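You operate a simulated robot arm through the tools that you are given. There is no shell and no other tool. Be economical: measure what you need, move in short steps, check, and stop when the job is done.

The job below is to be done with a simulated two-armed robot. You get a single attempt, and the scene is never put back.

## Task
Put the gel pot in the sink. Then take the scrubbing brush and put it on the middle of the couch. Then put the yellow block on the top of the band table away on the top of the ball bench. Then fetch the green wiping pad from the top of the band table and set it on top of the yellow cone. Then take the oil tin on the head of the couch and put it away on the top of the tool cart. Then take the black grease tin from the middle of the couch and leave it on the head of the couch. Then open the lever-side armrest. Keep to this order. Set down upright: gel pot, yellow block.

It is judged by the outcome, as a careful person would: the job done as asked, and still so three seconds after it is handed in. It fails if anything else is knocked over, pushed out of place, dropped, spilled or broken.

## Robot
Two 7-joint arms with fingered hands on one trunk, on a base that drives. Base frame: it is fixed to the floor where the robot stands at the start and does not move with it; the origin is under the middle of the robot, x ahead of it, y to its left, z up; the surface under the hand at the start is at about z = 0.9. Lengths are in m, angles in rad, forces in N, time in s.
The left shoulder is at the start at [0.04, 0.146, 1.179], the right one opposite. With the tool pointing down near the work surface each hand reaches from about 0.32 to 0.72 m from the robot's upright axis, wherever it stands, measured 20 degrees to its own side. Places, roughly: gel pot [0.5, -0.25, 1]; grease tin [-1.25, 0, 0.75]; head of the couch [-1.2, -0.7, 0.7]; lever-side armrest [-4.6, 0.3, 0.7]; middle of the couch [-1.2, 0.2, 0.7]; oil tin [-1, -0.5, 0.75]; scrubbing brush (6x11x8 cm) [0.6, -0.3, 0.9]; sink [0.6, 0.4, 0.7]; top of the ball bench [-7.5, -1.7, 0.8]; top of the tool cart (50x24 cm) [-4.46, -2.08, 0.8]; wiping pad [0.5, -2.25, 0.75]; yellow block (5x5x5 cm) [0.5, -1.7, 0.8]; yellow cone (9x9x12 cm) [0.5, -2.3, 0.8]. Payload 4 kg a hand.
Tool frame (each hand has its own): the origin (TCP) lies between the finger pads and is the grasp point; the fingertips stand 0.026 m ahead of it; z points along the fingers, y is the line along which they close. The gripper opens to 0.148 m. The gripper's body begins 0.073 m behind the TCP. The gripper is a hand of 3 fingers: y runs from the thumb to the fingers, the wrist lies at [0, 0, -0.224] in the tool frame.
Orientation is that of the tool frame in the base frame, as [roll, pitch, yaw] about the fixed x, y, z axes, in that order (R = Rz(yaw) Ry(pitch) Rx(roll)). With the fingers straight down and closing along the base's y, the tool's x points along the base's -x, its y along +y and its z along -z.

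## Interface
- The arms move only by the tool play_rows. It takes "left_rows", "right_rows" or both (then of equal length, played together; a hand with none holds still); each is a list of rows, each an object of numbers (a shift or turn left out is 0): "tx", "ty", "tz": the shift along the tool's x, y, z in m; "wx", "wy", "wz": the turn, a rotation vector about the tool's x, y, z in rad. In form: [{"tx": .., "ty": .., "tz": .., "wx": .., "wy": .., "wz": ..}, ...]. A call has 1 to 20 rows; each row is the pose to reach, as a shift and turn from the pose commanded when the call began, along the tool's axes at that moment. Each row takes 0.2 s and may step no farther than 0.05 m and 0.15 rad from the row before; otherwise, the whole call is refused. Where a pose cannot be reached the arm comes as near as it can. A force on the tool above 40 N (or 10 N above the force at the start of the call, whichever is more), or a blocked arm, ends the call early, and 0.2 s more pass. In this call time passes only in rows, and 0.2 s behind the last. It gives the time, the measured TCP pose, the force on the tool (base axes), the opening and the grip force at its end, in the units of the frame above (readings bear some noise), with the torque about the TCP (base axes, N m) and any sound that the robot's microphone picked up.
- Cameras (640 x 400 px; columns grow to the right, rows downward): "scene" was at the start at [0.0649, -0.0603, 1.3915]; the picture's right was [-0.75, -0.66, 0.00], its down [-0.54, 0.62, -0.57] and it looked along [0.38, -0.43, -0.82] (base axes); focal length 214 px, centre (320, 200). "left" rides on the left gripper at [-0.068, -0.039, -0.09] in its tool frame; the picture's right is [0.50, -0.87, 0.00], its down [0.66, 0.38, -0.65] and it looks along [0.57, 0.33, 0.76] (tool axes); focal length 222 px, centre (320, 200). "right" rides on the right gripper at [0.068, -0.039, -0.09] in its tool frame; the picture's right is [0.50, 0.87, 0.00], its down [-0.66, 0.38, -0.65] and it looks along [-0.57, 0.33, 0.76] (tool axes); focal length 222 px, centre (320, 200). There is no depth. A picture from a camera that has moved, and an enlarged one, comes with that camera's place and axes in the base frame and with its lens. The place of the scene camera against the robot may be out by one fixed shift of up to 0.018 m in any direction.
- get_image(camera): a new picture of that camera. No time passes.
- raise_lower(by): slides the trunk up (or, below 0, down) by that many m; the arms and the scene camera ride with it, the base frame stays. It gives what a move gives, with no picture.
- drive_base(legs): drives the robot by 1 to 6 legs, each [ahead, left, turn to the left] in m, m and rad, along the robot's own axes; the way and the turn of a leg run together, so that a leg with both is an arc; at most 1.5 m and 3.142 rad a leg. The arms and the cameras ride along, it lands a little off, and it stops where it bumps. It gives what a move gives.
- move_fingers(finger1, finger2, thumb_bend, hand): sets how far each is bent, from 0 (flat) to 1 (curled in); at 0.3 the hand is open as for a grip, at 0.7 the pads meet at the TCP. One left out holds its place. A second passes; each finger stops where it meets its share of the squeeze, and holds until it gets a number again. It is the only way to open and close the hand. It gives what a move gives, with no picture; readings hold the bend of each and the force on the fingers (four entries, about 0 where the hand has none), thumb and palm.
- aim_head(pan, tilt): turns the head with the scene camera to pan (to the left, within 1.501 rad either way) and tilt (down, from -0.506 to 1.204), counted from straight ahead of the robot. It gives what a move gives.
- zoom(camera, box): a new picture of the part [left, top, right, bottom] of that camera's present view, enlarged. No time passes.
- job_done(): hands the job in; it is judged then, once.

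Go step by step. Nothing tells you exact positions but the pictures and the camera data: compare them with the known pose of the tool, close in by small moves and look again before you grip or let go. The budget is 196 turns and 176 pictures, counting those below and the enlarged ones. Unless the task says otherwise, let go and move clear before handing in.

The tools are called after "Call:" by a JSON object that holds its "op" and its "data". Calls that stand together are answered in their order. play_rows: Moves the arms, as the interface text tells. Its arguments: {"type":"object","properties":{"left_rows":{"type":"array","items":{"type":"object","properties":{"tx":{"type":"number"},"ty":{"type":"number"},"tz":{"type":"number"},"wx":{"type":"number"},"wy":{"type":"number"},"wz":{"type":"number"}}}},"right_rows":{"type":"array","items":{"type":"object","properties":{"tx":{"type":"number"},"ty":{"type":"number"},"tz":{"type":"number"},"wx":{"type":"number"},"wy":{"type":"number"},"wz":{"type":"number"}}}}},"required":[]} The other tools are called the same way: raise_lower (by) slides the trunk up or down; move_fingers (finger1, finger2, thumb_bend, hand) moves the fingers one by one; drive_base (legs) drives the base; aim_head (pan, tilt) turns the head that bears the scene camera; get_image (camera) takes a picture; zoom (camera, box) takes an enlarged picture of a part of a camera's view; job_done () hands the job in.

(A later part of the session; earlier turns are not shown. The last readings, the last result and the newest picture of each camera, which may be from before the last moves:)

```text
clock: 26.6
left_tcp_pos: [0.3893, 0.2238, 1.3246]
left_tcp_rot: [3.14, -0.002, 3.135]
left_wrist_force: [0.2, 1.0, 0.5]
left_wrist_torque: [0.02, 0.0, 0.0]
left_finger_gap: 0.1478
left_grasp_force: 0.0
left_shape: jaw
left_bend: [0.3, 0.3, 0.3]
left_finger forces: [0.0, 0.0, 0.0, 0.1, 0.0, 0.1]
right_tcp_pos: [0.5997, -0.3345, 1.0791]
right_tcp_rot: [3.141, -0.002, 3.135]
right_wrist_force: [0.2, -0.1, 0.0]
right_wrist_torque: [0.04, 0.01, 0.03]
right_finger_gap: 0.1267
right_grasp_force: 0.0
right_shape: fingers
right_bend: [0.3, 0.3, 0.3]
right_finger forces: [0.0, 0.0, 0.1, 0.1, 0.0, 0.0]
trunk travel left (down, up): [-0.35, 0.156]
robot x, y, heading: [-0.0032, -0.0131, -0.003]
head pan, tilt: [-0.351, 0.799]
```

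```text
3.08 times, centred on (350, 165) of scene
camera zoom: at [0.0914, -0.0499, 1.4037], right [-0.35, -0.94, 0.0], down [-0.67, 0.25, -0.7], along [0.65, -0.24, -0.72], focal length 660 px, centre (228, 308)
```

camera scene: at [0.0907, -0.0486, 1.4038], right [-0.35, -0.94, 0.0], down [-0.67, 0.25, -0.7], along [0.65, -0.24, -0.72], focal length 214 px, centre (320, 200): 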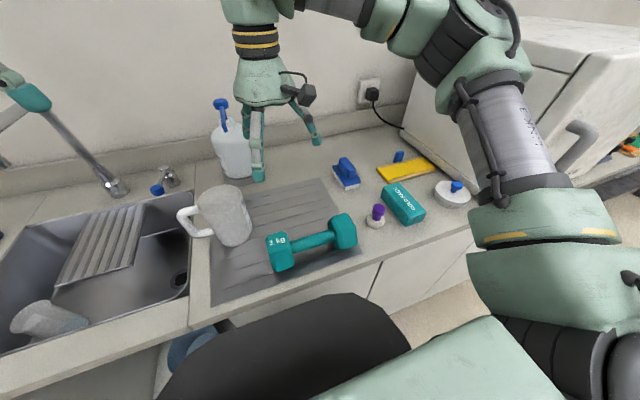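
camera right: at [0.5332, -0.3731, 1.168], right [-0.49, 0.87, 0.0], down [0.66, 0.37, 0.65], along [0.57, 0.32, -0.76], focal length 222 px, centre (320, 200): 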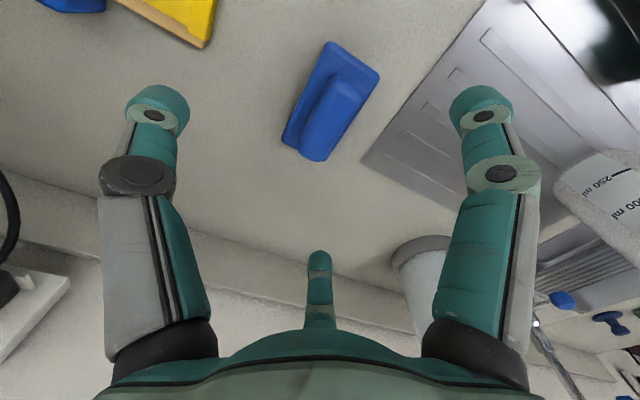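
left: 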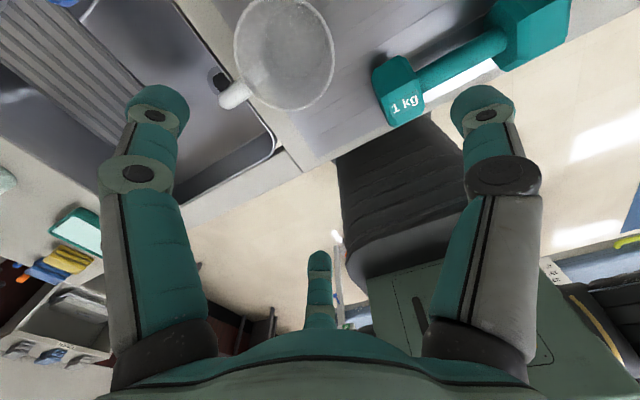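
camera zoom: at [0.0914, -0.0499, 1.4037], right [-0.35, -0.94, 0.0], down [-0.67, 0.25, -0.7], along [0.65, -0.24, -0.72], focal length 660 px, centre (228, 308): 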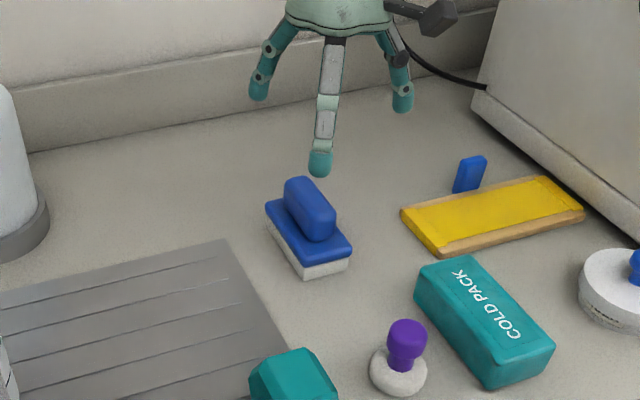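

The ridge centre is at about [0.589, -0.331], slightly yawed. I adjust and descend to the ridge level.

Call:
{"op": "play_rows", "data": {"right_rows": [{"tx": 0.01, "ty": 0.003, "tz": 0.02, "wz": -0.06}, {"tx": 0.01, "ty": 0.003, "tz": 0.05, "wz": -0.12}, {"tx": 0.01, "ty": 0.003, "tz": 0.08, "wz": -0.12}, {"tx": 0.01, "ty": 0.003, "tz": 0.1, "wz": -0.12}, {"tx": 0.01, "ty": 0.003, "tz": 0.112, "wz": -0.12}]}}

Call:
{"op": "get_image", "data": {"camera": "right"}}

Call:
{"op": "zoom", "data": {"camera": "scene", "box": [270, 100, 430, 230]}}

```text
clock: 27.8
left_tcp_pos: [0.3898, 0.2245, 1.3244]
left_tcp_rot: [3.14, -0.002, 3.134]
left_wrist_force: [0.4, 0.3, -0.4]
left_wrist_torque: [-0.01, 0.0, 0.0]
left_finger_gap: 0.1479
left_grasp_force: 0.0
left_shape: jaw
left_bend: [0.3, 0.3, 0.3]
left_finger forces: [0.1, 0.0, 0.0, 0.0, 0.0, 0.0]
right_tcp_pos: [0.588, -0.3311, 0.9662]
right_tcp_rot: [3.14, -0.001, -3.029]
right_wrist_force: [-0.6, 0.1, 0.0]
right_wrist_torque: [0.0, -0.01, 0.0]
right_finger_gap: 0.1266
right_grasp_force: 0.0
right_shape: fingers
right_bend: [0.3, 0.3, 0.3]
right_finger forces: [0.0, 0.1, 0.0, 0.0, 0.1, 0.0]
trunk travel left (down, up): [-0.35, 0.156]
robot x, y, heading: [0.0001, -0.0136, -0.011]
head pan, tilt: [-0.351, 0.799]
```

```text
142 pictures are left
camera right: at [0.5261, -0.3766, 1.0571], right [-0.59, 0.8, 0.0], down [0.61, 0.45, 0.65], along [0.52, 0.39, -0.76], focal length 222 px, centre (320, 200)
```

right: 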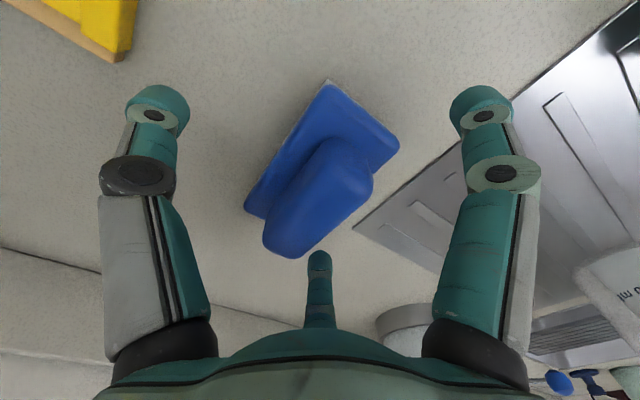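

```text
3.08 times, centred on (350, 165) of scene
camera zoom: at [0.091, -0.0489, 1.4038], right [-0.35, -0.94, 0.0], down [-0.67, 0.25, -0.7], along [0.65, -0.24, -0.72], focal length 660 px, centre (228, 308)
```

zoom: 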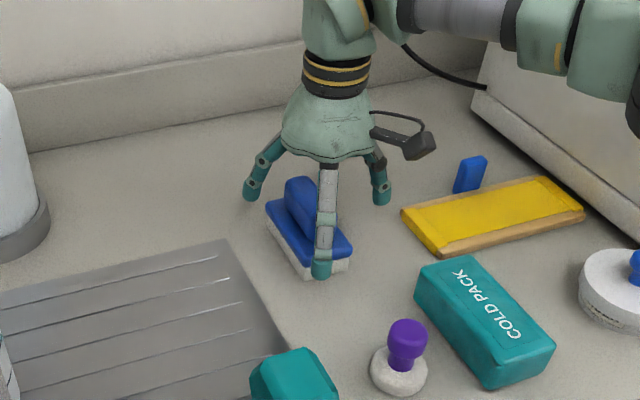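

The brush axis is along x after all, so I undo the yaw and then close on the ridge.

Call:
{"op": "play_rows", "data": {"right_rows": [{"tx": -0.004, "wz": 0.1, "tz": 0.003}]}}

Call:
{"op": "move_fingers", "data": {"hand": "right", "finger1": 0.7, "finger2": 0.7, "thumb_bend": 0.7}}

Call:
{"op": "get_image", "data": {"camera": "right"}}

```text
clock: 28.2
left_tcp_pos: [0.3892, 0.2245, 1.3255]
left_tcp_rot: [-3.14, -0.001, 3.135]
left_wrist_force: [-0.8, 0.0, 0.6]
left_wrist_torque: [0.01, -0.02, 0.02]
left_finger_gap: 0.1481
left_grasp_force: 0.1
left_shape: jaw
left_bend: [0.3, 0.3, 0.3]
left_finger forces: [0.1, 0.0, 0.0, 0.1, 0.0, 0.0]
right_tcp_pos: [0.5912, -0.3286, 0.9653]
right_tcp_rot: [3.141, 0.002, -3.129]
right_wrist_force: [1.0, 0.6, 0.5]
right_wrist_torque: [0.0, 0.0, -0.01]
right_finger_gap: 0.1265
right_grasp_force: 0.1
right_shape: fingers
right_bend: [0.3, 0.3, 0.3]
right_finger forces: [0.1, 0.1, 0.1, 0.0, 0.1, 0.1]
trunk travel left (down, up): [-0.35, 0.156]
robot x, y, heading: [-0.0058, -0.0151, -0.008]
head pan, tilt: [-0.351, 0.799]
```

```text
clock: 29.2
left_tcp_pos: [0.3873, 0.2262, 1.3254]
left_tcp_rot: [-3.141, 0.001, 3.133]
left_wrist_force: [-0.5, -0.5, 0.3]
left_wrist_torque: [-0.01, 0.02, -0.02]
left_finger_gap: 0.1481
left_grasp_force: 0.0
left_shape: jaw
left_bend: [0.3, 0.3, 0.3]
left_finger forces: [0.0, 0.0, 0.0, 0.0, 0.1, 0.0]
right_tcp_pos: [0.5913, -0.3294, 0.9668]
right_tcp_rot: [3.14, 0.006, -3.128]
right_wrist_force: [0.7, -3.6, 20.7]
right_wrist_torque: [0.01, 0.2, 0.18]
right_finger_gap: 0.0408
right_grasp_force: 27.8
right_shape: fingers
right_bend: [0.57, 0.56, 0.59]
right_finger forces: [25.1, 10.8, 0.1, 0.1, 19.5, 0.0]
trunk travel left (down, up): [-0.35, 0.156]
robot x, y, heading: [-0.0028, -0.0128, -0.005]
head pan, tilt: [-0.351, 0.799]
```

```text
140 pictures are left
camera right: at [0.5245, -0.3688, 1.0572], right [-0.51, 0.86, 0.0], down [0.65, 0.39, 0.66], along [0.57, 0.33, -0.75], focal length 222 px, centre (320, 200)
```

right: 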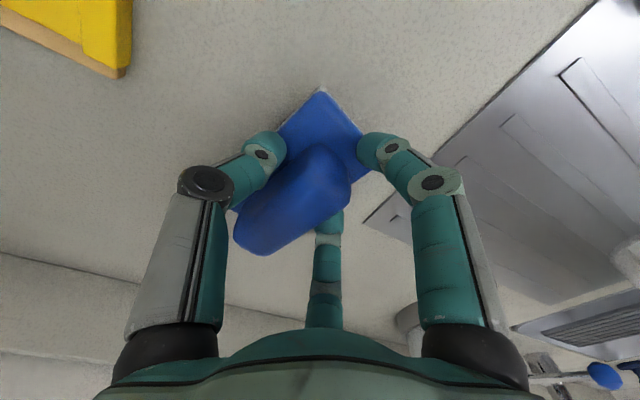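

The fingers have closed on the brush, with some pressing on its plate. I lift gently and check it is held.

Call:
{"op": "play_rows", "data": {"right_rows": [{"tz": -0.006}, {"tz": -0.015}, {"tz": -0.03}, {"tz": -0.05}]}}

Call:
{"op": "get_image", "data": {"camera": "right"}}

Call:
{"op": "zoom", "data": {"camera": "scene", "box": [270, 100, 430, 230]}}

```text
clock: 30.2
left_tcp_pos: [0.3891, 0.2257, 1.325]
left_tcp_rot: [-3.139, -0.002, 3.134]
left_wrist_force: [-0.2, -0.2, 0.2]
left_wrist_torque: [-0.01, -0.01, -0.03]
left_finger_gap: 0.1478
left_grasp_force: 0.1
left_shape: jaw
left_bend: [0.3, 0.3, 0.3]
left_finger forces: [0.1, 0.0, 0.0, 0.1, 0.0, 0.0]
right_tcp_pos: [0.5915, -0.3306, 1.0144]
right_tcp_rot: [3.142, -0.002, -3.128]
right_wrist_force: [0.0, 0.2, -0.1]
right_wrist_torque: [0.03, -0.02, 0.03]
right_finger_gap: 0.0357
right_grasp_force: 17.2
right_shape: fingers
right_bend: [0.58, 0.55, 0.6]
right_finger forces: [6.4, 11.3, 0.0, 0.0, 16.5, 0.1]
trunk travel left (down, up): [-0.35, 0.156]
robot x, y, heading: [0.0016, -0.0116, -0.004]
head pan, tilt: [-0.351, 0.799]
```

```text
139 pictures are left
camera right: at [0.5256, -0.37, 1.105], right [-0.51, 0.86, 0.0], down [0.65, 0.39, 0.65], along [0.56, 0.33, -0.76], focal length 222 px, centre (320, 200)
```

right: 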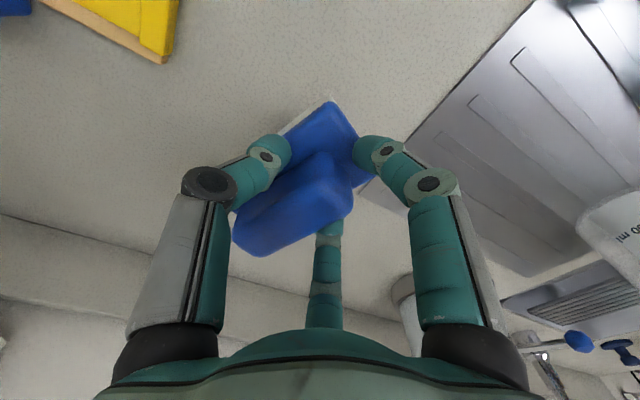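

```text
3.08 times, centred on (350, 165) of scene
camera zoom: at [0.0909, -0.0486, 1.4038], right [-0.35, -0.94, 0.0], down [-0.67, 0.25, -0.7], along [0.65, -0.24, -0.72], focal length 660 px, centre (228, 308)
```

zoom: 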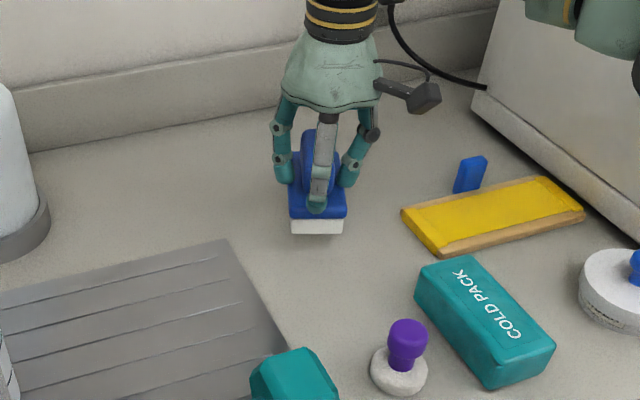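

The brush is held. I lift higher and pull it close to the body, then back off from the counter and start turning to see the couch.

Call:
{"op": "play_rows", "data": {"right_rows": [{"tz": -0.04}, {"tz": -0.08}, {"tz": -0.12}, {"tz": -0.16}, {"tz": -0.16, "tx": 0.04}, {"tz": -0.16, "tx": 0.08}, {"tz": -0.16, "tx": 0.12}, {"tz": -0.16, "tx": 0.16}, {"tz": -0.16, "tx": 0.2}]}}

Call:
{"op": "aim_head", "data": {"pan": 1.5, "tilt": 0.5}}

Call:
{"op": "get_image", "data": {"camera": "scene"}}

Call:
{"op": "aim_head", "data": {"pan": -1.5, "tilt": 0.5}}

Call:
{"op": "get_image", "data": {"camera": "scene"}}

```text
clock: 32.2
left_tcp_pos: [0.3864, 0.2232, 1.3262]
left_tcp_rot: [-3.141, 0.0, 3.134]
left_wrist_force: [0.5, -0.6, -0.2]
left_wrist_torque: [0.0, -0.03, 0.01]
left_finger_gap: 0.1482
left_grasp_force: 0.1
left_shape: jaw
left_bend: [0.3, 0.3, 0.3]
left_finger forces: [0.0, 0.0, 0.1, 0.0, 0.0, 0.0]
right_tcp_pos: [0.3904, -0.3365, 1.1761]
right_tcp_rot: [3.139, 0.003, -3.13]
right_wrist_force: [-0.4, 1.4, -0.8]
right_wrist_torque: [0.02, -0.03, 0.0]
right_finger_gap: 0.0347
right_grasp_force: 16.4
right_shape: fingers
right_bend: [0.58, 0.55, 0.61]
right_finger forces: [6.1, 11.3, 0.1, 0.0, 14.8, 0.0]
trunk travel left (down, up): [-0.35, 0.156]
robot x, y, heading: [-0.0042, -0.0108, -0.009]
head pan, tilt: [-0.351, 0.799]
```

```text
clock: 34.0
left_tcp_pos: [0.388, 0.2255, 1.3245]
left_tcp_rot: [-3.141, -0.001, 3.136]
left_wrist_force: [-0.5, -0.7, 1.1]
left_wrist_torque: [-0.01, 0.0, 0.02]
left_finger_gap: 0.1477
left_grasp_force: 0.1
left_shape: jaw
left_bend: [0.3, 0.3, 0.3]
left_finger forces: [0.1, 0.1, 0.1, 0.0, 0.0, 0.0]
right_tcp_pos: [0.3934, -0.3346, 1.1755]
right_tcp_rot: [3.141, 0.001, -3.13]
right_wrist_force: [-0.7, -0.4, -1.0]
right_wrist_torque: [0.03, 0.0, 0.01]
right_finger_gap: 0.0349
right_grasp_force: 16.2
right_shape: fingers
right_bend: [0.58, 0.55, 0.61]
right_finger forces: [6.3, 11.3, 0.0, 0.0, 14.7, 0.1]
trunk travel left (down, up): [-0.35, 0.156]
robot x, y, heading: [-0.0037, -0.0128, -0.007]
head pan, tilt: [1.499, 0.499]
```

```text
137 pictures are left
camera scene: at [0.0224, 0.0702, 1.4298], right [1.0, -0.08, 0.0], down [-0.04, -0.48, -0.88], along [0.07, 0.88, -0.48], focal length 214 px, centre (320, 200)
```

scene: 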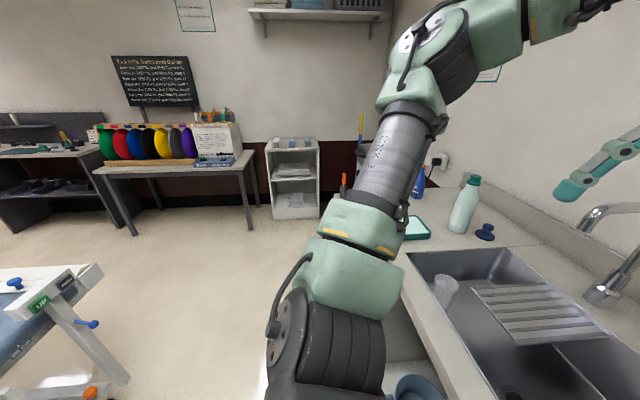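

```text
clock: 36.6
left_tcp_pos: [0.3878, 0.2249, 1.3251]
left_tcp_rot: [3.14, -0.002, 3.135]
left_wrist_force: [0.5, 0.4, 0.2]
left_wrist_torque: [-0.04, -0.02, -0.01]
left_finger_gap: 0.148
left_grasp_force: 0.1
left_shape: jaw
left_bend: [0.3, 0.3, 0.3]
left_finger forces: [0.1, 0.0, 0.1, 0.1, 0.0, 0.0]
right_tcp_pos: [0.3921, -0.3348, 1.1748]
right_tcp_rot: [-3.141, 0.002, -3.128]
right_wrist_force: [0.6, -0.9, -1.0]
right_wrist_torque: [0.02, 0.06, 0.0]
right_finger_gap: 0.0348
right_grasp_force: 16.6
right_shape: fingers
right_bend: [0.58, 0.55, 0.61]
right_finger forces: [6.3, 11.4, 0.0, 0.0, 14.8, 0.1]
trunk travel left (down, up): [-0.35, 0.156]
robot x, y, heading: [-0.0042, -0.0153, -0.002]
head pan, tilt: [-1.499, 0.499]
```

```text
136 pictures are left
camera scene: at [0.021, -0.1113, 1.4298], right [-1.0, -0.06, 0.0], down [-0.03, 0.48, -0.88], along [0.06, -0.88, -0.48], focal length 214 px, centre (320, 200)
```

scene: 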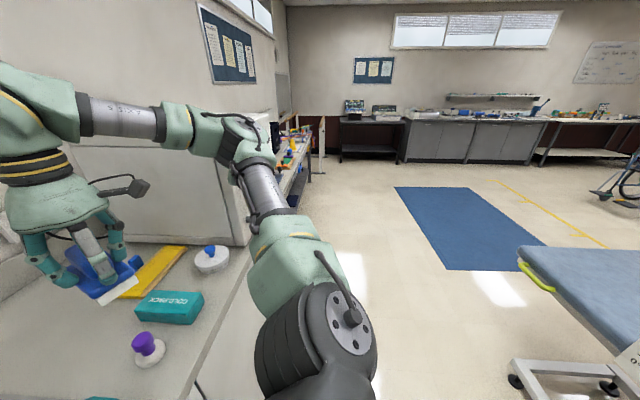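

The couch is behind me (near edge x ≈ -0.9, from y ≈ -0.95 to 0.85). I back off 0.25 m from the counter and turn around.

Call:
{"op": "drive_base", "data": {"legs": [[-0.25, 0, 0], [0, 0, 3.14]]}}

Call:
{"op": "aim_head", "data": {"pan": 0.0, "tilt": 0.6}}

Call:
{"op": "get_image", "data": {"camera": "scene"}}

```text
clock: 46.0
left_tcp_pos: [-0.6351, -0.2713, 1.3246]
left_tcp_rot: [-3.141, -0.002, 0.047]
left_wrist_force: [-0.4, 0.2, 0.1]
left_wrist_torque: [-0.01, -0.01, 0.01]
left_finger_gap: 0.1478
left_grasp_force: 0.1
left_shape: jaw
left_bend: [0.3, 0.3, 0.3]
left_finger forces: [0.1, 0.1, 0.0, 0.0, 0.0, 0.0]
right_tcp_pos: [-0.6703, 0.2881, 1.1756]
right_tcp_rot: [3.141, -0.001, 0.065]
right_wrist_force: [0.5, -0.5, -1.4]
right_wrist_torque: [0.01, -0.02, -0.01]
right_finger_gap: 0.0338
right_grasp_force: 15.0
right_shape: fingers
right_bend: [0.59, 0.55, 0.61]
right_finger forces: [5.8, 10.8, 0.0, 0.0, 14.0, 0.1]
trunk travel left (down, up): [-0.35, 0.156]
robot x, y, heading: [-0.2588, -0.0126, -3.094]
head pan, tilt: [-1.499, 0.499]
```

```text
clock: 47.6
left_tcp_pos: [-0.6349, -0.2714, 1.3251]
left_tcp_rot: [-3.141, -0.003, 0.047]
left_wrist_force: [0.0, 1.1, -0.1]
left_wrist_torque: [0.0, -0.03, 0.01]
left_finger_gap: 0.148
left_grasp_force: 0.1
left_shape: jaw
left_bend: [0.3, 0.3, 0.3]
left_finger forces: [0.0, 0.1, 0.0, 0.0, 0.1, 0.0]
right_tcp_pos: [-0.6695, 0.2877, 1.1762]
right_tcp_rot: [-3.14, -0.001, 0.068]
right_wrist_force: [0.0, -0.4, -1.8]
right_wrist_torque: [-0.02, -0.04, -0.01]
right_finger_gap: 0.0342
right_grasp_force: 15.2
right_shape: fingers
right_bend: [0.59, 0.55, 0.61]
right_finger forces: [5.8, 10.8, 0.0, 0.0, 14.0, 0.1]
trunk travel left (down, up): [-0.35, 0.156]
robot x, y, heading: [-0.2579, -0.0104, -3.096]
head pan, tilt: [0.0, 0.6]
```

```text
135 pictures are left
camera scene: at [-0.3692, -0.0226, 1.4207], right [-0.05, 1.0, 0.0], down [0.56, 0.03, -0.82], along [-0.82, -0.04, -0.57], focal length 214 px, centre (320, 200)
```

scene: 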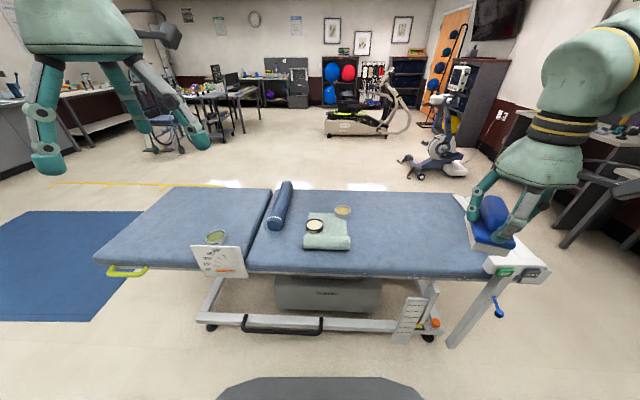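

I see the couch: a head section on the left, a middle part with a roll, a towel and two tins. I'll zoom in on those.

Call:
{"op": "zoom", "data": {"camera": "scene", "box": [250, 170, 390, 270]}}

Call:
{"op": "zoom", "data": {"camera": "scene", "box": [80, 180, 280, 310]}}

Call:
{"op": "zoom", "data": {"camera": "scene", "box": [380, 180, 580, 350]}}

```text
4.00 times, centred on (320, 220) of scene
camera zoom: at [-0.3692, -0.0226, 1.4207], right [-0.05, 1.0, 0.0], down [0.56, 0.03, -0.82], along [-0.82, -0.04, -0.57], focal length 858 px, centre (320, 120)
```

zoom: 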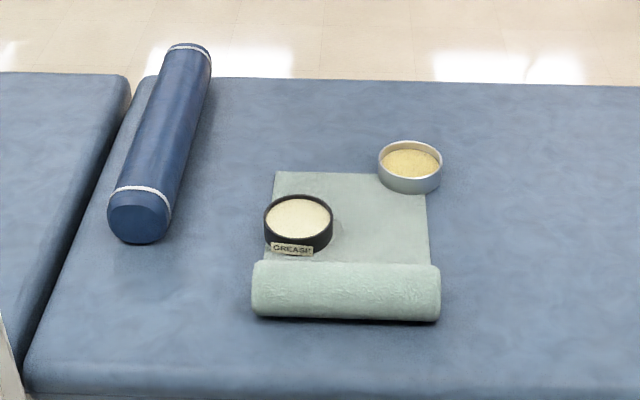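

```text
3.08 times, centred on (180, 245) of scene
camera zoom: at [-0.3692, -0.0226, 1.4207], right [-0.05, 1.0, 0.0], down [0.56, 0.03, -0.82], along [-0.82, -0.04, -0.57], focal length 660 px, centre (751, 62)
```

zoom: 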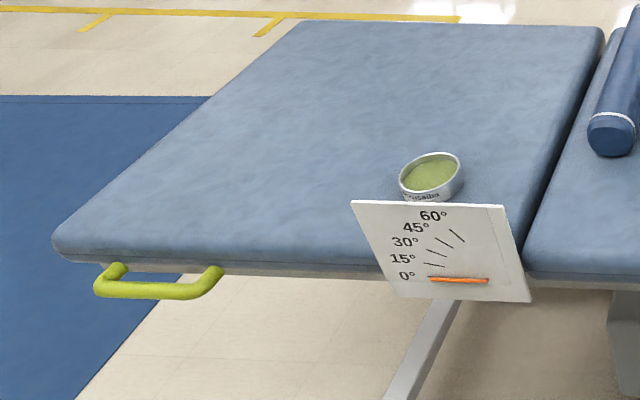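

```text
2.35 times, centred on (480, 265) of scene
camera zoom: at [-0.3692, -0.0226, 1.4207], right [-0.05, 1.0, 0.0], down [0.56, 0.03, -0.82], along [-0.82, -0.04, -0.57], focal length 505 px, centre (-56, 47)
```

zoom: 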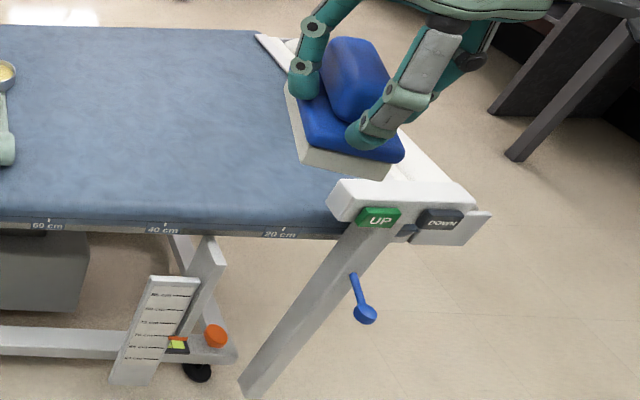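

The oil tin (green content) is on the head section by the angle plate; the black grease tin is on the towel in the middle. For the brush I choose a clear spot at about [-1.12, 0.26]; I straighten, drive up to the couch and lower the trunk.

Call:
{"op": "drive_base", "data": {"legs": [[0, 0, -0.045], [0.24, 0, 0]]}}

Call:
{"op": "raise_lower", "data": {"by": -0.12}}

Call:
{"op": "aim_head", "data": {"pan": -0.2, "tilt": 0.8}}

Call:
{"op": "get_image", "data": {"camera": "scene"}}

```text
clock: 49.7
left_tcp_pos: [-0.8806, -0.2558, 1.3264]
left_tcp_rot: [-3.14, 0.0, 0.006]
left_wrist_force: [0.1, -0.6, 0.5]
left_wrist_torque: [0.0, 0.03, 0.0]
left_finger_gap: 0.1481
left_grasp_force: 0.1
left_shape: jaw
left_bend: [0.3, 0.3, 0.3]
left_finger forces: [0.0, 0.0, 0.1, 0.0, 0.0, 0.1]
right_tcp_pos: [-0.8908, 0.3032, 1.1749]
right_tcp_rot: [3.139, 0.002, 0.024]
right_wrist_force: [-0.4, -0.8, -1.1]
right_wrist_torque: [-0.01, -0.03, -0.03]
right_finger_gap: 0.0342
right_grasp_force: 14.8
right_shape: fingers
right_bend: [0.59, 0.55, 0.61]
right_finger forces: [5.8, 10.8, 0.0, 0.0, 14.0, 0.1]
trunk travel left (down, up): [-0.35, 0.156]
robot x, y, heading: [-0.493, -0.0123, -3.138]
head pan, tilt: [0.0, 0.6]
```

```text
clock: 51.2
left_tcp_pos: [-0.8822, -0.256, 1.2072]
left_tcp_rot: [-3.139, 0.0, 0.005]
left_wrist_force: [0.3, -0.2, -0.3]
left_wrist_torque: [0.01, -0.04, 0.02]
left_finger_gap: 0.1478
left_grasp_force: 0.1
left_shape: jaw
left_bend: [0.3, 0.3, 0.3]
left_finger forces: [0.0, 0.0, 0.0, 0.1, 0.1, 0.0]
right_tcp_pos: [-0.8933, 0.3032, 1.0578]
right_tcp_rot: [3.14, 0.0, 0.025]
right_wrist_force: [0.3, 0.6, -1.8]
right_wrist_torque: [0.0, -0.04, -0.01]
right_finger_gap: 0.0342
right_grasp_force: 15.2
right_shape: fingers
right_bend: [0.59, 0.55, 0.61]
right_finger forces: [5.8, 10.7, 0.0, 0.0, 14.0, 0.0]
trunk travel left (down, up): [-0.23, 0.276]
robot x, y, heading: [-0.4939, -0.0127, -3.14]
head pan, tilt: [0.0, 0.6]
```

```text
clock: 52.0
left_tcp_pos: [-0.8821, -0.2553, 1.206]
left_tcp_rot: [-3.139, 0.001, 0.005]
left_wrist_force: [0.4, -1.0, 0.2]
left_wrist_torque: [-0.02, 0.02, 0.03]
left_finger_gap: 0.1479
left_grasp_force: 0.1
left_shape: jaw
left_bend: [0.3, 0.3, 0.3]
left_finger forces: [0.0, 0.0, 0.0, 0.1, 0.0, 0.0]
right_tcp_pos: [-0.8926, 0.3027, 1.0556]
right_tcp_rot: [3.141, -0.001, 0.024]
right_wrist_force: [0.4, -0.6, -1.0]
right_wrist_torque: [-0.02, 0.02, 0.03]
right_finger_gap: 0.034
right_grasp_force: 15.3
right_shape: fingers
right_bend: [0.59, 0.55, 0.61]
right_finger forces: [5.9, 10.8, 0.0, 0.0, 14.0, 0.0]
trunk travel left (down, up): [-0.23, 0.276]
robot x, y, heading: [-0.4974, -0.0108, -3.138]
head pan, tilt: [-0.201, 0.799]
```

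```text
131 pictures are left
camera scene: at [-0.5971, -0.0029, 1.2851], right [0.19, 0.98, 0.0], down [0.7, -0.14, -0.7], along [-0.68, 0.14, -0.72], focal length 214 px, centre (320, 200)
```

scene: 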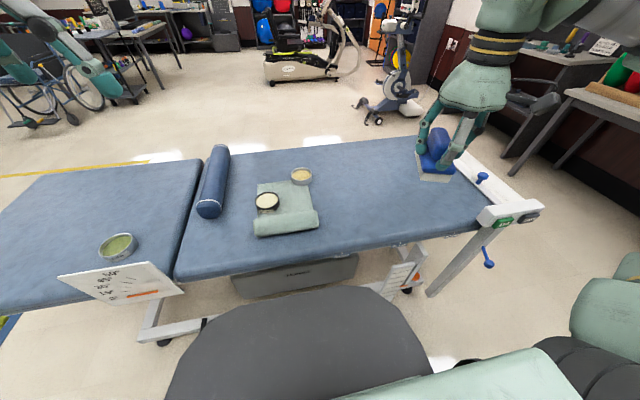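

Now I carry the brush over to [-1.12, 0.26] and lower it to just above the couch.

Call:
{"op": "play_rows", "data": {"right_rows": [{"tx": -0.045, "ty": 0.007}, {"tx": -0.09, "ty": 0.014}, {"tx": -0.135, "ty": 0.02}, {"tx": -0.18, "ty": 0.03}, {"tx": -0.225, "ty": 0.036}, {"tx": -0.225, "ty": 0.036, "tz": 0.05}, {"tx": -0.225, "ty": 0.036, "tz": 0.1}, {"tx": -0.225, "ty": 0.036, "tz": 0.15}, {"tx": -0.225, "ty": 0.036, "tz": 0.2}, {"tx": -0.225, "ty": 0.036, "tz": 0.24}]}}

Call:
{"op": "get_image", "data": {"camera": "scene"}}

Call:
{"op": "get_image", "data": {"camera": "right"}}

```text
clock: 54.2
left_tcp_pos: [-0.8831, -0.255, 1.2071]
left_tcp_rot: [-3.14, -0.002, 0.005]
left_wrist_force: [0.3, 0.2, 0.0]
left_wrist_torque: [0.0, 0.01, 0.0]
left_finger_gap: 0.148
left_grasp_force: 0.0
left_shape: jaw
left_bend: [0.3, 0.3, 0.3]
left_finger forces: [0.0, 0.0, 0.1, 0.1, 0.0, 0.0]
right_tcp_pos: [-1.1187, 0.2616, 0.8142]
right_tcp_rot: [3.141, -0.001, 0.023]
right_wrist_force: [0.1, -0.2, -1.2]
right_wrist_torque: [0.03, -0.07, 0.0]
right_finger_gap: 0.0333
right_grasp_force: 14.6
right_shape: fingers
right_bend: [0.59, 0.55, 0.61]
right_finger forces: [5.7, 11.4, 0.1, 0.0, 13.3, 0.0]
trunk travel left (down, up): [-0.23, 0.276]
robot x, y, heading: [-0.4955, -0.0151, -3.135]
head pan, tilt: [-0.201, 0.799]
```

```text
130 pictures are left
camera scene: at [-0.5977, -0.0029, 1.285], right [0.19, 0.98, 0.0], down [0.7, -0.14, -0.7], along [-0.68, 0.14, -0.72], focal length 214 px, centre (320, 200)
```

scene: 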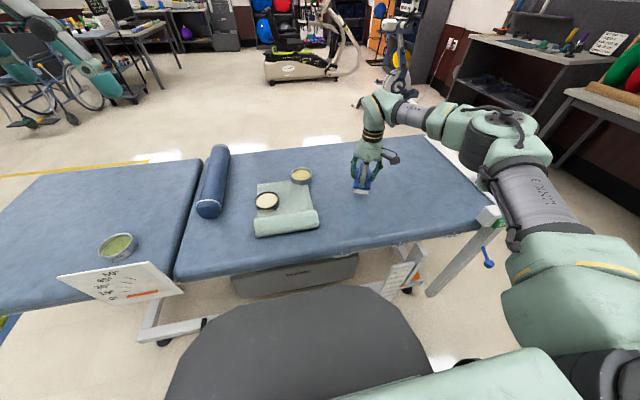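

```text
129 pictures are left
camera right: at [-1.0511, 0.3022, 0.9047], right [0.52, -0.85, 0.0], down [-0.65, -0.39, 0.65], along [-0.56, -0.34, -0.76], focal length 222 px, centre (320, 200)
```

right: 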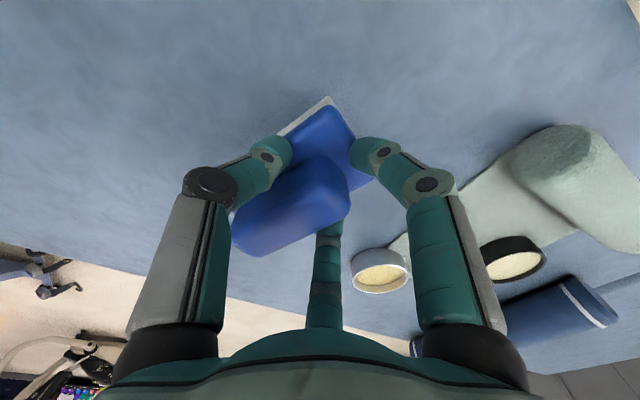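

Location is clear. I lower in fine steps until contact.

Call:
{"op": "play_rows", "data": {"right_rows": [{"tz": 0.02}, {"tz": 0.03}, {"tz": 0.036}, {"tz": 0.042}, {"tz": 0.048}, {"tz": 0.054}, {"tz": 0.06}, {"tz": 0.066}, {"tz": 0.072}, {"tz": 0.078}]}}

Call:
{"op": "get_image", "data": {"camera": "right"}}

```text
clock: 55.8
left_tcp_pos: [-0.8808, -0.2554, 1.207]
left_tcp_rot: [-3.139, 0.0, 0.004]
left_wrist_force: [-0.4, -0.4, -0.3]
left_wrist_torque: [-0.01, 0.0, 0.02]
left_finger_gap: 0.1481
left_grasp_force: 0.1
left_shape: jaw
left_bend: [0.3, 0.3, 0.3]
left_finger forces: [0.0, 0.0, 0.0, 0.0, 0.0, 0.1]
right_tcp_pos: [-1.1206, 0.2606, 0.7661]
right_tcp_rot: [3.136, 0.015, 0.02]
right_wrist_force: [5.7, 0.3, 22.9]
right_wrist_torque: [-0.01, -0.37, 0.01]
right_finger_gap: 0.0324
right_grasp_force: 27.8
right_shape: fingers
right_bend: [0.59, 0.55, 0.61]
right_finger forces: [22.1, 15.7, 0.0, 0.1, 18.5, 0.0]
trunk travel left (down, up): [-0.23, 0.276]
robot x, y, heading: [-0.4942, -0.0141, -3.138]
head pan, tilt: [-0.201, 0.799]
stopped in row 8 (right hand): the force on the tool passed its limit at 44 N (the readings are from after the stop); the commanded pose is now the measured one
```

```text
128 pictures are left
camera right: at [-1.0512, 0.3021, 0.8558], right [0.52, -0.86, 0.0], down [-0.64, -0.39, 0.67], along [-0.57, -0.34, -0.75], focal length 222 px, centre (320, 200)
```

right: 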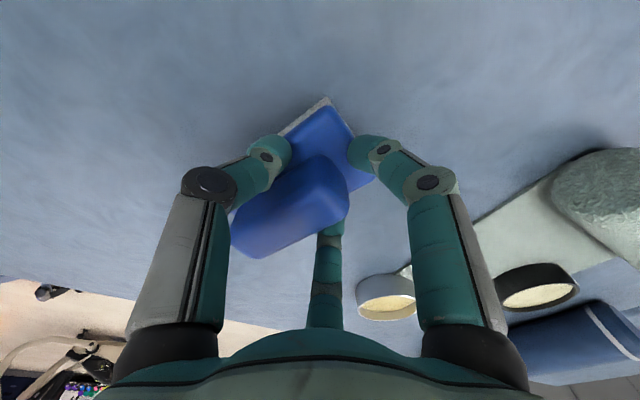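

The brush is resting on the couch. I release it and raise the hand.

Call:
{"op": "move_fingers", "data": {"hand": "right", "finger1": 0.35, "finger2": 0.35, "thumb_bend": 0.35}}

Call:
{"op": "play_rows", "data": {"right_rows": [{"tz": -0.02}, {"tz": -0.06}, {"tz": -0.11}, {"tz": -0.16}, {"tz": -0.21}, {"tz": -0.26}]}}

Call:
{"op": "zoom", "data": {"camera": "scene", "box": [240, 120, 440, 250]}}

```text
clock: 56.8
left_tcp_pos: [-0.8823, -0.2558, 1.2061]
left_tcp_rot: [-3.139, 0.0, 0.005]
left_wrist_force: [0.4, -0.1, -0.3]
left_wrist_torque: [0.04, 0.03, -0.01]
left_finger_gap: 0.148
left_grasp_force: 0.1
left_shape: jaw
left_bend: [0.3, 0.3, 0.3]
left_finger forces: [0.1, 0.0, 0.1, 0.0, 0.0, 0.0]
right_tcp_pos: [-1.1206, 0.2614, 0.762]
right_tcp_rot: [3.138, 0.009, 0.023]
right_wrist_force: [0.1, 0.4, -0.3]
right_wrist_torque: [0.02, 0.02, 0.01]
right_finger_gap: 0.1108
right_grasp_force: 0.0
right_shape: fingers
right_bend: [0.35, 0.35, 0.35]
right_finger forces: [0.0, 0.0, 0.1, 0.1, 0.1, 0.1]
trunk travel left (down, up): [-0.23, 0.276]
robot x, y, heading: [-0.495, -0.0105, -3.133]
head pan, tilt: [-0.201, 0.799]
```

```text
clock: 58.2
left_tcp_pos: [-0.8818, -0.2569, 1.2065]
left_tcp_rot: [-3.139, 0.0, 0.002]
left_wrist_force: [0.4, -0.6, -0.8]
left_wrist_torque: [0.02, -0.02, 0.0]
left_finger_gap: 0.1482
left_grasp_force: 0.1
left_shape: jaw
left_bend: [0.3, 0.3, 0.3]
left_finger forces: [0.1, 0.1, 0.1, 0.0, 0.0, 0.0]
right_tcp_pos: [-1.1162, 0.2594, 1.0236]
right_tcp_rot: [3.138, 0.011, 0.022]
right_wrist_force: [0.2, 0.6, 0.3]
right_wrist_torque: [0.02, 0.01, 0.03]
right_finger_gap: 0.111
right_grasp_force: 0.1
right_shape: fingers
right_bend: [0.35, 0.35, 0.35]
right_finger forces: [0.0, 0.0, 0.0, 0.1, 0.0, 0.0]
trunk travel left (down, up): [-0.23, 0.276]
robot x, y, heading: [-0.4924, -0.0148, -3.14]
head pan, tilt: [-0.201, 0.799]
```

```text
3.08 times, centred on (340, 185) of scene
camera zoom: at [-0.5959, -0.004, 1.2851], right [0.2, 0.98, 0.0], down [0.7, -0.14, -0.7], along [-0.68, 0.14, -0.72], focal length 660 px, centre (258, 246)
```

zoom: 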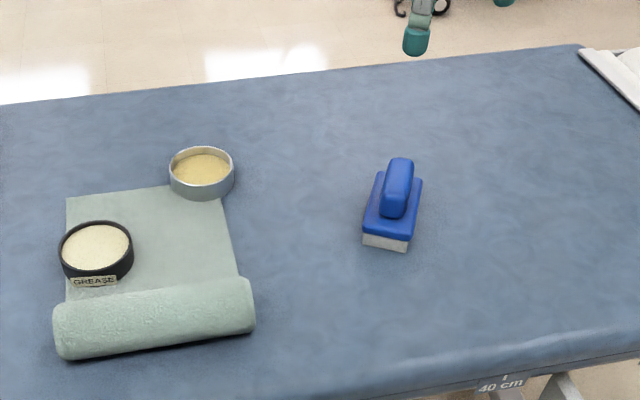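

The brush sits well on the couch middle. Next is the yellow block on the band table: I retract the hand, raise the trunk, back up, turn around and strafe along.

Call:
{"op": "play_rows", "data": {"right_rows": [{"tx": 0.045}, {"tx": 0.09}, {"tx": 0.135}, {"tx": 0.18}, {"tx": 0.225}]}}

Call:
{"op": "raise_lower", "data": {"by": 0.12}}

Call:
{"op": "drive_base", "data": {"legs": [[-0.25, 0, 0], [0, 0, 3.14]]}}

Call:
{"op": "aim_head", "data": {"pan": -1.2, "tilt": 0.5}}

Call:
{"op": "get_image", "data": {"camera": "scene"}}

```text
clock: 59.4
left_tcp_pos: [-0.8822, -0.2557, 1.2072]
left_tcp_rot: [3.141, 0.0, 0.004]
left_wrist_force: [0.4, 0.8, -0.4]
left_wrist_torque: [-0.01, -0.01, 0.01]
left_finger_gap: 0.1478
left_grasp_force: 0.0
left_shape: jaw
left_bend: [0.3, 0.3, 0.3]
left_finger forces: [0.0, 0.0, 0.0, 0.1, 0.0, 0.1]
right_tcp_pos: [-0.8915, 0.2673, 1.0186]
right_tcp_rot: [3.139, 0.013, 0.021]
right_wrist_force: [0.3, -0.1, -0.1]
right_wrist_torque: [-0.02, 0.0, 0.0]
right_finger_gap: 0.111
right_grasp_force: 0.0
right_shape: fingers
right_bend: [0.35, 0.35, 0.35]
right_finger forces: [0.0, 0.1, 0.0, 0.0, 0.0, 0.0]
trunk travel left (down, up): [-0.23, 0.276]
robot x, y, heading: [-0.4925, -0.0164, -3.138]
head pan, tilt: [-0.201, 0.799]
```

```text
clock: 60.9
left_tcp_pos: [-0.8817, -0.2559, 1.3258]
left_tcp_rot: [-3.139, -0.001, 0.002]
left_wrist_force: [0.6, 0.0, 0.2]
left_wrist_torque: [-0.01, -0.02, 0.01]
left_finger_gap: 0.1481
left_grasp_force: 0.1
left_shape: jaw
left_bend: [0.3, 0.3, 0.3]
left_finger forces: [0.0, 0.0, 0.0, 0.1, 0.1, 0.1]
right_tcp_pos: [-0.8901, 0.2668, 1.1383]
right_tcp_rot: [3.136, 0.011, 0.023]
right_wrist_force: [0.0, 0.7, 0.0]
right_wrist_torque: [-0.01, -0.03, -0.02]
right_finger_gap: 0.111
right_grasp_force: 0.0
right_shape: fingers
right_bend: [0.35, 0.35, 0.35]
right_finger forces: [0.0, 0.0, 0.0, 0.0, 0.0, 0.0]
trunk travel left (down, up): [-0.35, 0.156]
robot x, y, heading: [-0.4976, -0.0143, -3.137]
head pan, tilt: [-0.201, 0.799]
```

```text
clock: 70.1
left_tcp_pos: [0.141, 0.2342, 1.3254]
left_tcp_rot: [-3.14, 0.0, -3.131]
left_wrist_force: [0.4, -0.5, 0.0]
left_wrist_torque: [0.03, 0.02, -0.01]
left_finger_gap: 0.1476
left_grasp_force: 0.0
left_shape: jaw
left_bend: [0.3, 0.3, 0.3]
left_finger forces: [0.0, 0.0, 0.0, 0.1, 0.0, 0.0]
right_tcp_pos: [0.1538, -0.2872, 1.1393]
right_tcp_rot: [3.138, 0.011, -3.112]
right_wrist_force: [0.3, -0.5, -0.2]
right_wrist_torque: [-0.01, -0.02, 0.03]
right_finger_gap: 0.1105
right_grasp_force: 0.0
right_shape: fingers
right_bend: [0.35, 0.35, 0.35]
right_finger forces: [0.0, 0.0, 0.0, 0.0, 0.0, 0.1]
trunk travel left (down, up): [-0.35, 0.156]
robot x, y, heading: [-0.2437, -0.0077, 0.005]
head pan, tilt: [-0.201, 0.799]
```

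```text
clock: 71.3
left_tcp_pos: [0.141, 0.2342, 1.3255]
left_tcp_rot: [-3.141, 0.001, -3.131]
left_wrist_force: [-0.9, 0.3, 0.0]
left_wrist_torque: [0.0, 0.02, 0.0]
left_finger_gap: 0.1478
left_grasp_force: 0.0
left_shape: jaw
left_bend: [0.3, 0.3, 0.3]
left_finger forces: [0.0, 0.0, 0.0, 0.0, 0.1, 0.0]
right_tcp_pos: [0.1535, -0.2882, 1.1387]
right_tcp_rot: [3.138, 0.009, -3.111]
right_wrist_force: [0.5, 0.1, 0.7]
right_wrist_torque: [-0.02, 0.01, 0.0]
right_finger_gap: 0.111
right_grasp_force: 0.0
right_shape: fingers
right_bend: [0.35, 0.35, 0.35]
right_finger forces: [0.1, 0.0, 0.0, 0.1, 0.1, 0.1]
trunk travel left (down, up): [-0.35, 0.156]
robot x, y, heading: [-0.2458, -0.0109, 0.008]
head pan, tilt: [-1.201, 0.499]
```

```text
126 pictures are left
camera scene: at [-0.1938, -0.1018, 1.4298], right [-0.93, -0.37, 0.0], down [-0.18, 0.44, -0.88], along [0.33, -0.81, -0.48], focal length 214 px, centre (320, 200)
```

scene: 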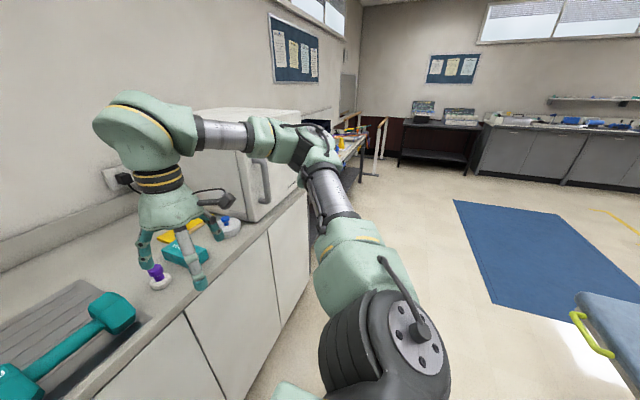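

The way along the counter is clear. I strafe right 1.45 m and look at the band table.

Call:
{"op": "drive_base", "data": {"legs": [[0, -1.45, 0]]}}

Call:
{"op": "aim_head", "data": {"pan": -0.3, "tilt": 0.7}}

Call:
{"op": "get_image", "data": {"camera": "scene"}}

```text
clock: 78.6
left_tcp_pos: [0.1509, -1.2298, 1.3257]
left_tcp_rot: [-3.14, -0.001, 3.141]
left_wrist_force: [0.6, 0.4, 0.3]
left_wrist_torque: [0.0, -0.02, 0.03]
left_finger_gap: 0.148
left_grasp_force: 0.1
left_shape: jaw
left_bend: [0.3, 0.3, 0.3]
left_finger forces: [0.1, 0.1, 0.1, 0.1, 0.1, 0.1]
right_tcp_pos: [0.1569, -1.7526, 1.1378]
right_tcp_rot: [3.139, 0.01, -3.125]
right_wrist_force: [0.4, -0.6, 0.0]
right_wrist_torque: [-0.02, -0.04, -0.02]
right_finger_gap: 0.1109
right_grasp_force: 0.1
right_shape: fingers
right_bend: [0.35, 0.35, 0.35]
right_finger forces: [0.0, 0.0, 0.0, 0.0, 0.0, 0.1]
trunk travel left (down, up): [-0.35, 0.156]
robot x, y, heading: [-0.2373, -1.4697, -0.002]
head pan, tilt: [-1.201, 0.499]
```

```text
clock: 79.8
left_tcp_pos: [0.1506, -1.2305, 1.3247]
left_tcp_rot: [-3.141, -0.001, 3.139]
left_wrist_force: [0.3, -0.2, 0.2]
left_wrist_torque: [0.0, -0.02, 0.01]
left_finger_gap: 0.148
left_grasp_force: 0.0
left_shape: jaw
left_bend: [0.3, 0.3, 0.3]
left_finger forces: [0.0, 0.1, 0.1, 0.0, 0.0, 0.0]
right_tcp_pos: [0.1561, -1.7525, 1.1385]
right_tcp_rot: [3.138, 0.009, -3.125]
right_wrist_force: [0.0, -0.3, -0.2]
right_wrist_torque: [0.01, 0.03, 0.0]
right_finger_gap: 0.1108
right_grasp_force: 0.1
right_shape: fingers
right_bend: [0.35, 0.35, 0.35]
right_finger forces: [0.1, 0.0, 0.0, 0.0, 0.0, 0.1]
trunk travel left (down, up): [-0.35, 0.156]
robot x, y, heading: [-0.2371, -1.4728, 0.002]
head pan, tilt: [-0.3, 0.7]
```

```text
125 pictures are left
camera scene: at [-0.1403, -1.5021, 1.4121], right [-0.3, -0.95, 0.0], down [-0.61, 0.19, -0.76], along [0.73, -0.23, -0.64], focal length 214 px, centre (320, 200)
```

scene: 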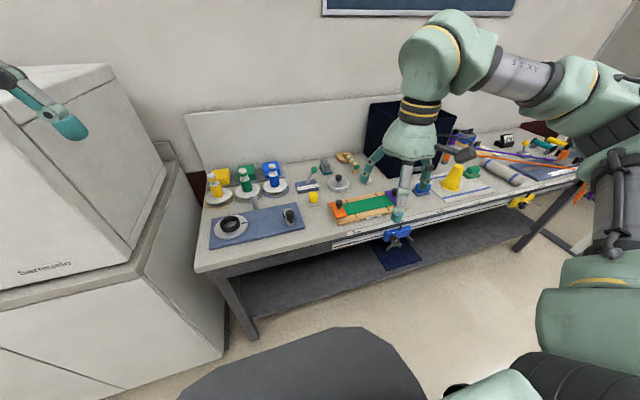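

Call:
{"op": "zoom", "data": {"camera": "scene", "box": [190, 130, 410, 270]}}

Call:
{"op": "zoom", "data": {"camera": "scene", "box": [390, 110, 600, 250]}}

```text
2.86 times, centred on (300, 200) of scene
camera zoom: at [-0.1403, -1.5021, 1.4121], right [-0.3, -0.95, 0.0], down [-0.61, 0.19, -0.76], along [0.73, -0.23, -0.64], focal length 613 px, centre (377, 200)
```

zoom: 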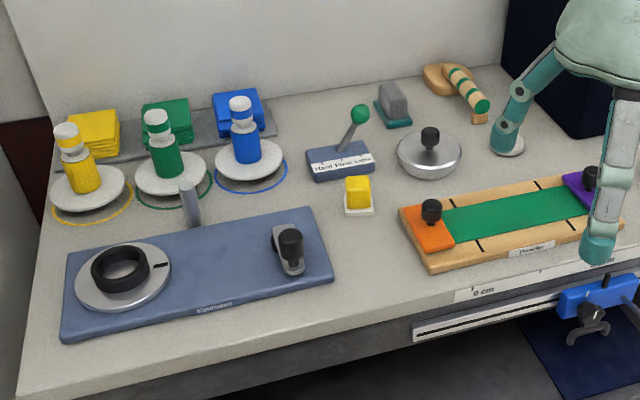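

```text
2.86 times, centred on (495, 180) of scene
camera zoom: at [-0.1403, -1.5021, 1.4121], right [-0.3, -0.95, 0.0], down [-0.61, 0.19, -0.76], along [0.73, -0.23, -0.64], focal length 613 px, centre (-180, 257)
```

zoom: 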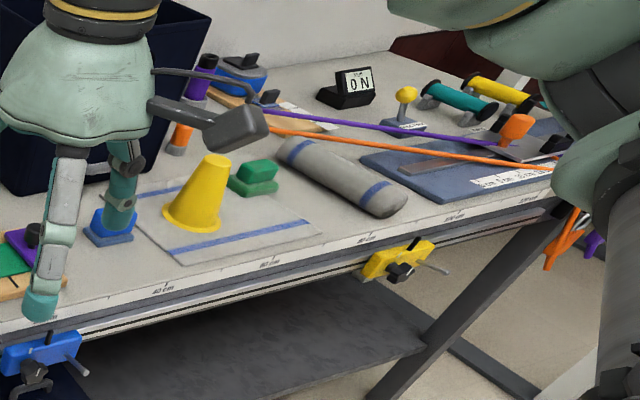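

I see the yellow block (on a white base) at about [0.58, -1.695], and the yellow cone with the green pad further right. I pull the left hand in so it clears the white cabinet, then drive forward 0.2 m.

Call:
{"op": "play_rows", "data": {"left_rows": [{"tx": 0.04}, {"tx": 0.08}, {"tx": 0.12}]}}

Call:
{"op": "drive_base", "data": {"legs": [[0.2, 0, 0]]}}

Call:
{"op": "get_image", "data": {"camera": "scene"}}

Call:
{"op": "zoom", "data": {"camera": "scene", "box": [240, 140, 400, 260]}}

```text
clock: 80.6
left_tcp_pos: [0.0287, -1.2284, 1.3249]
left_tcp_rot: [-3.14, 0.0, 3.139]
left_wrist_force: [-0.7, 0.2, 0.0]
left_wrist_torque: [0.02, 0.02, -0.01]
left_finger_gap: 0.1479
left_grasp_force: 0.1
left_shape: jaw
left_bend: [0.3, 0.3, 0.3]
left_finger forces: [0.0, 0.0, 0.0, 0.0, 0.0, 0.0]
right_tcp_pos: [0.156, -1.7513, 1.1395]
right_tcp_rot: [3.139, 0.01, -3.127]
right_wrist_force: [0.5, 0.0, -0.1]
right_wrist_torque: [0.02, 0.0, -0.01]
right_finger_gap: 0.1105
right_grasp_force: 0.0
right_shape: fingers
right_bend: [0.35, 0.35, 0.35]
right_finger forces: [0.0, 0.2, 0.0, 0.0, 0.1, 0.0]
trunk travel left (down, up): [-0.35, 0.156]
robot x, y, heading: [-0.2385, -1.4707, -0.001]
head pan, tilt: [-0.3, 0.7]
```

```text
clock: 82.2
left_tcp_pos: [0.2263, -1.2292, 1.326]
left_tcp_rot: [-3.14, 0.001, 3.138]
left_wrist_force: [-0.2, 0.0, 0.2]
left_wrist_torque: [0.02, -0.01, -0.02]
left_finger_gap: 0.1479
left_grasp_force: 0.0
left_shape: jaw
left_bend: [0.3, 0.3, 0.3]
left_finger forces: [0.1, 0.0, 0.1, 0.1, 0.0, 0.0]
right_tcp_pos: [0.3546, -1.7521, 1.1396]
right_tcp_rot: [3.137, 0.011, -3.124]
right_wrist_force: [-0.3, 0.7, 0.5]
right_wrist_torque: [0.0, 0.0, -0.03]
right_finger_gap: 0.1107
right_grasp_force: 0.1
right_shape: fingers
right_bend: [0.35, 0.35, 0.35]
right_finger forces: [0.0, 0.0, 0.1, 0.1, 0.0, 0.1]
trunk travel left (down, up): [-0.35, 0.156]
robot x, y, heading: [-0.0404, -1.4707, -0.0]
head pan, tilt: [-0.3, 0.7]
```

```text
122 pictures are left
camera scene: at [0.0568, -1.5021, 1.4123], right [-0.3, -0.95, 0.0], down [-0.61, 0.19, -0.77], along [0.73, -0.23, -0.64], focal length 214 px, centre (320, 200)
```

scene: 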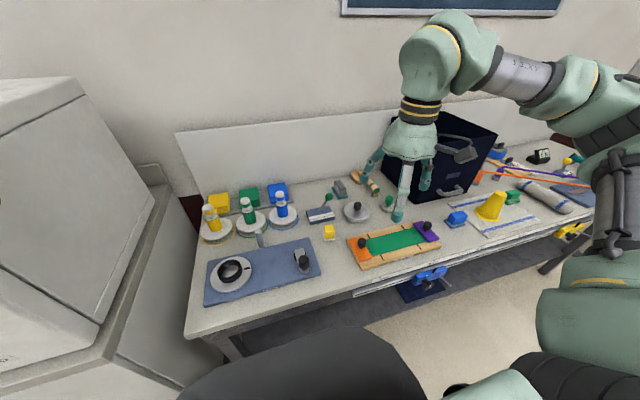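

```text
3.33 times, centred on (320, 200) of scene
camera zoom: at [0.0568, -1.5021, 1.4123], right [-0.3, -0.95, 0.0], down [-0.61, 0.19, -0.77], along [0.73, -0.23, -0.64], focal length 715 px, centre (320, 200)
```

zoom: 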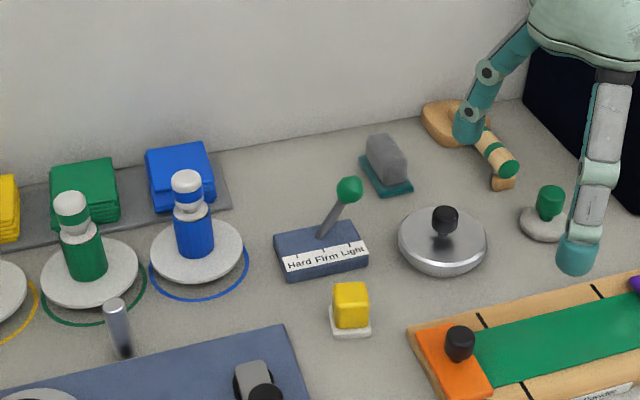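

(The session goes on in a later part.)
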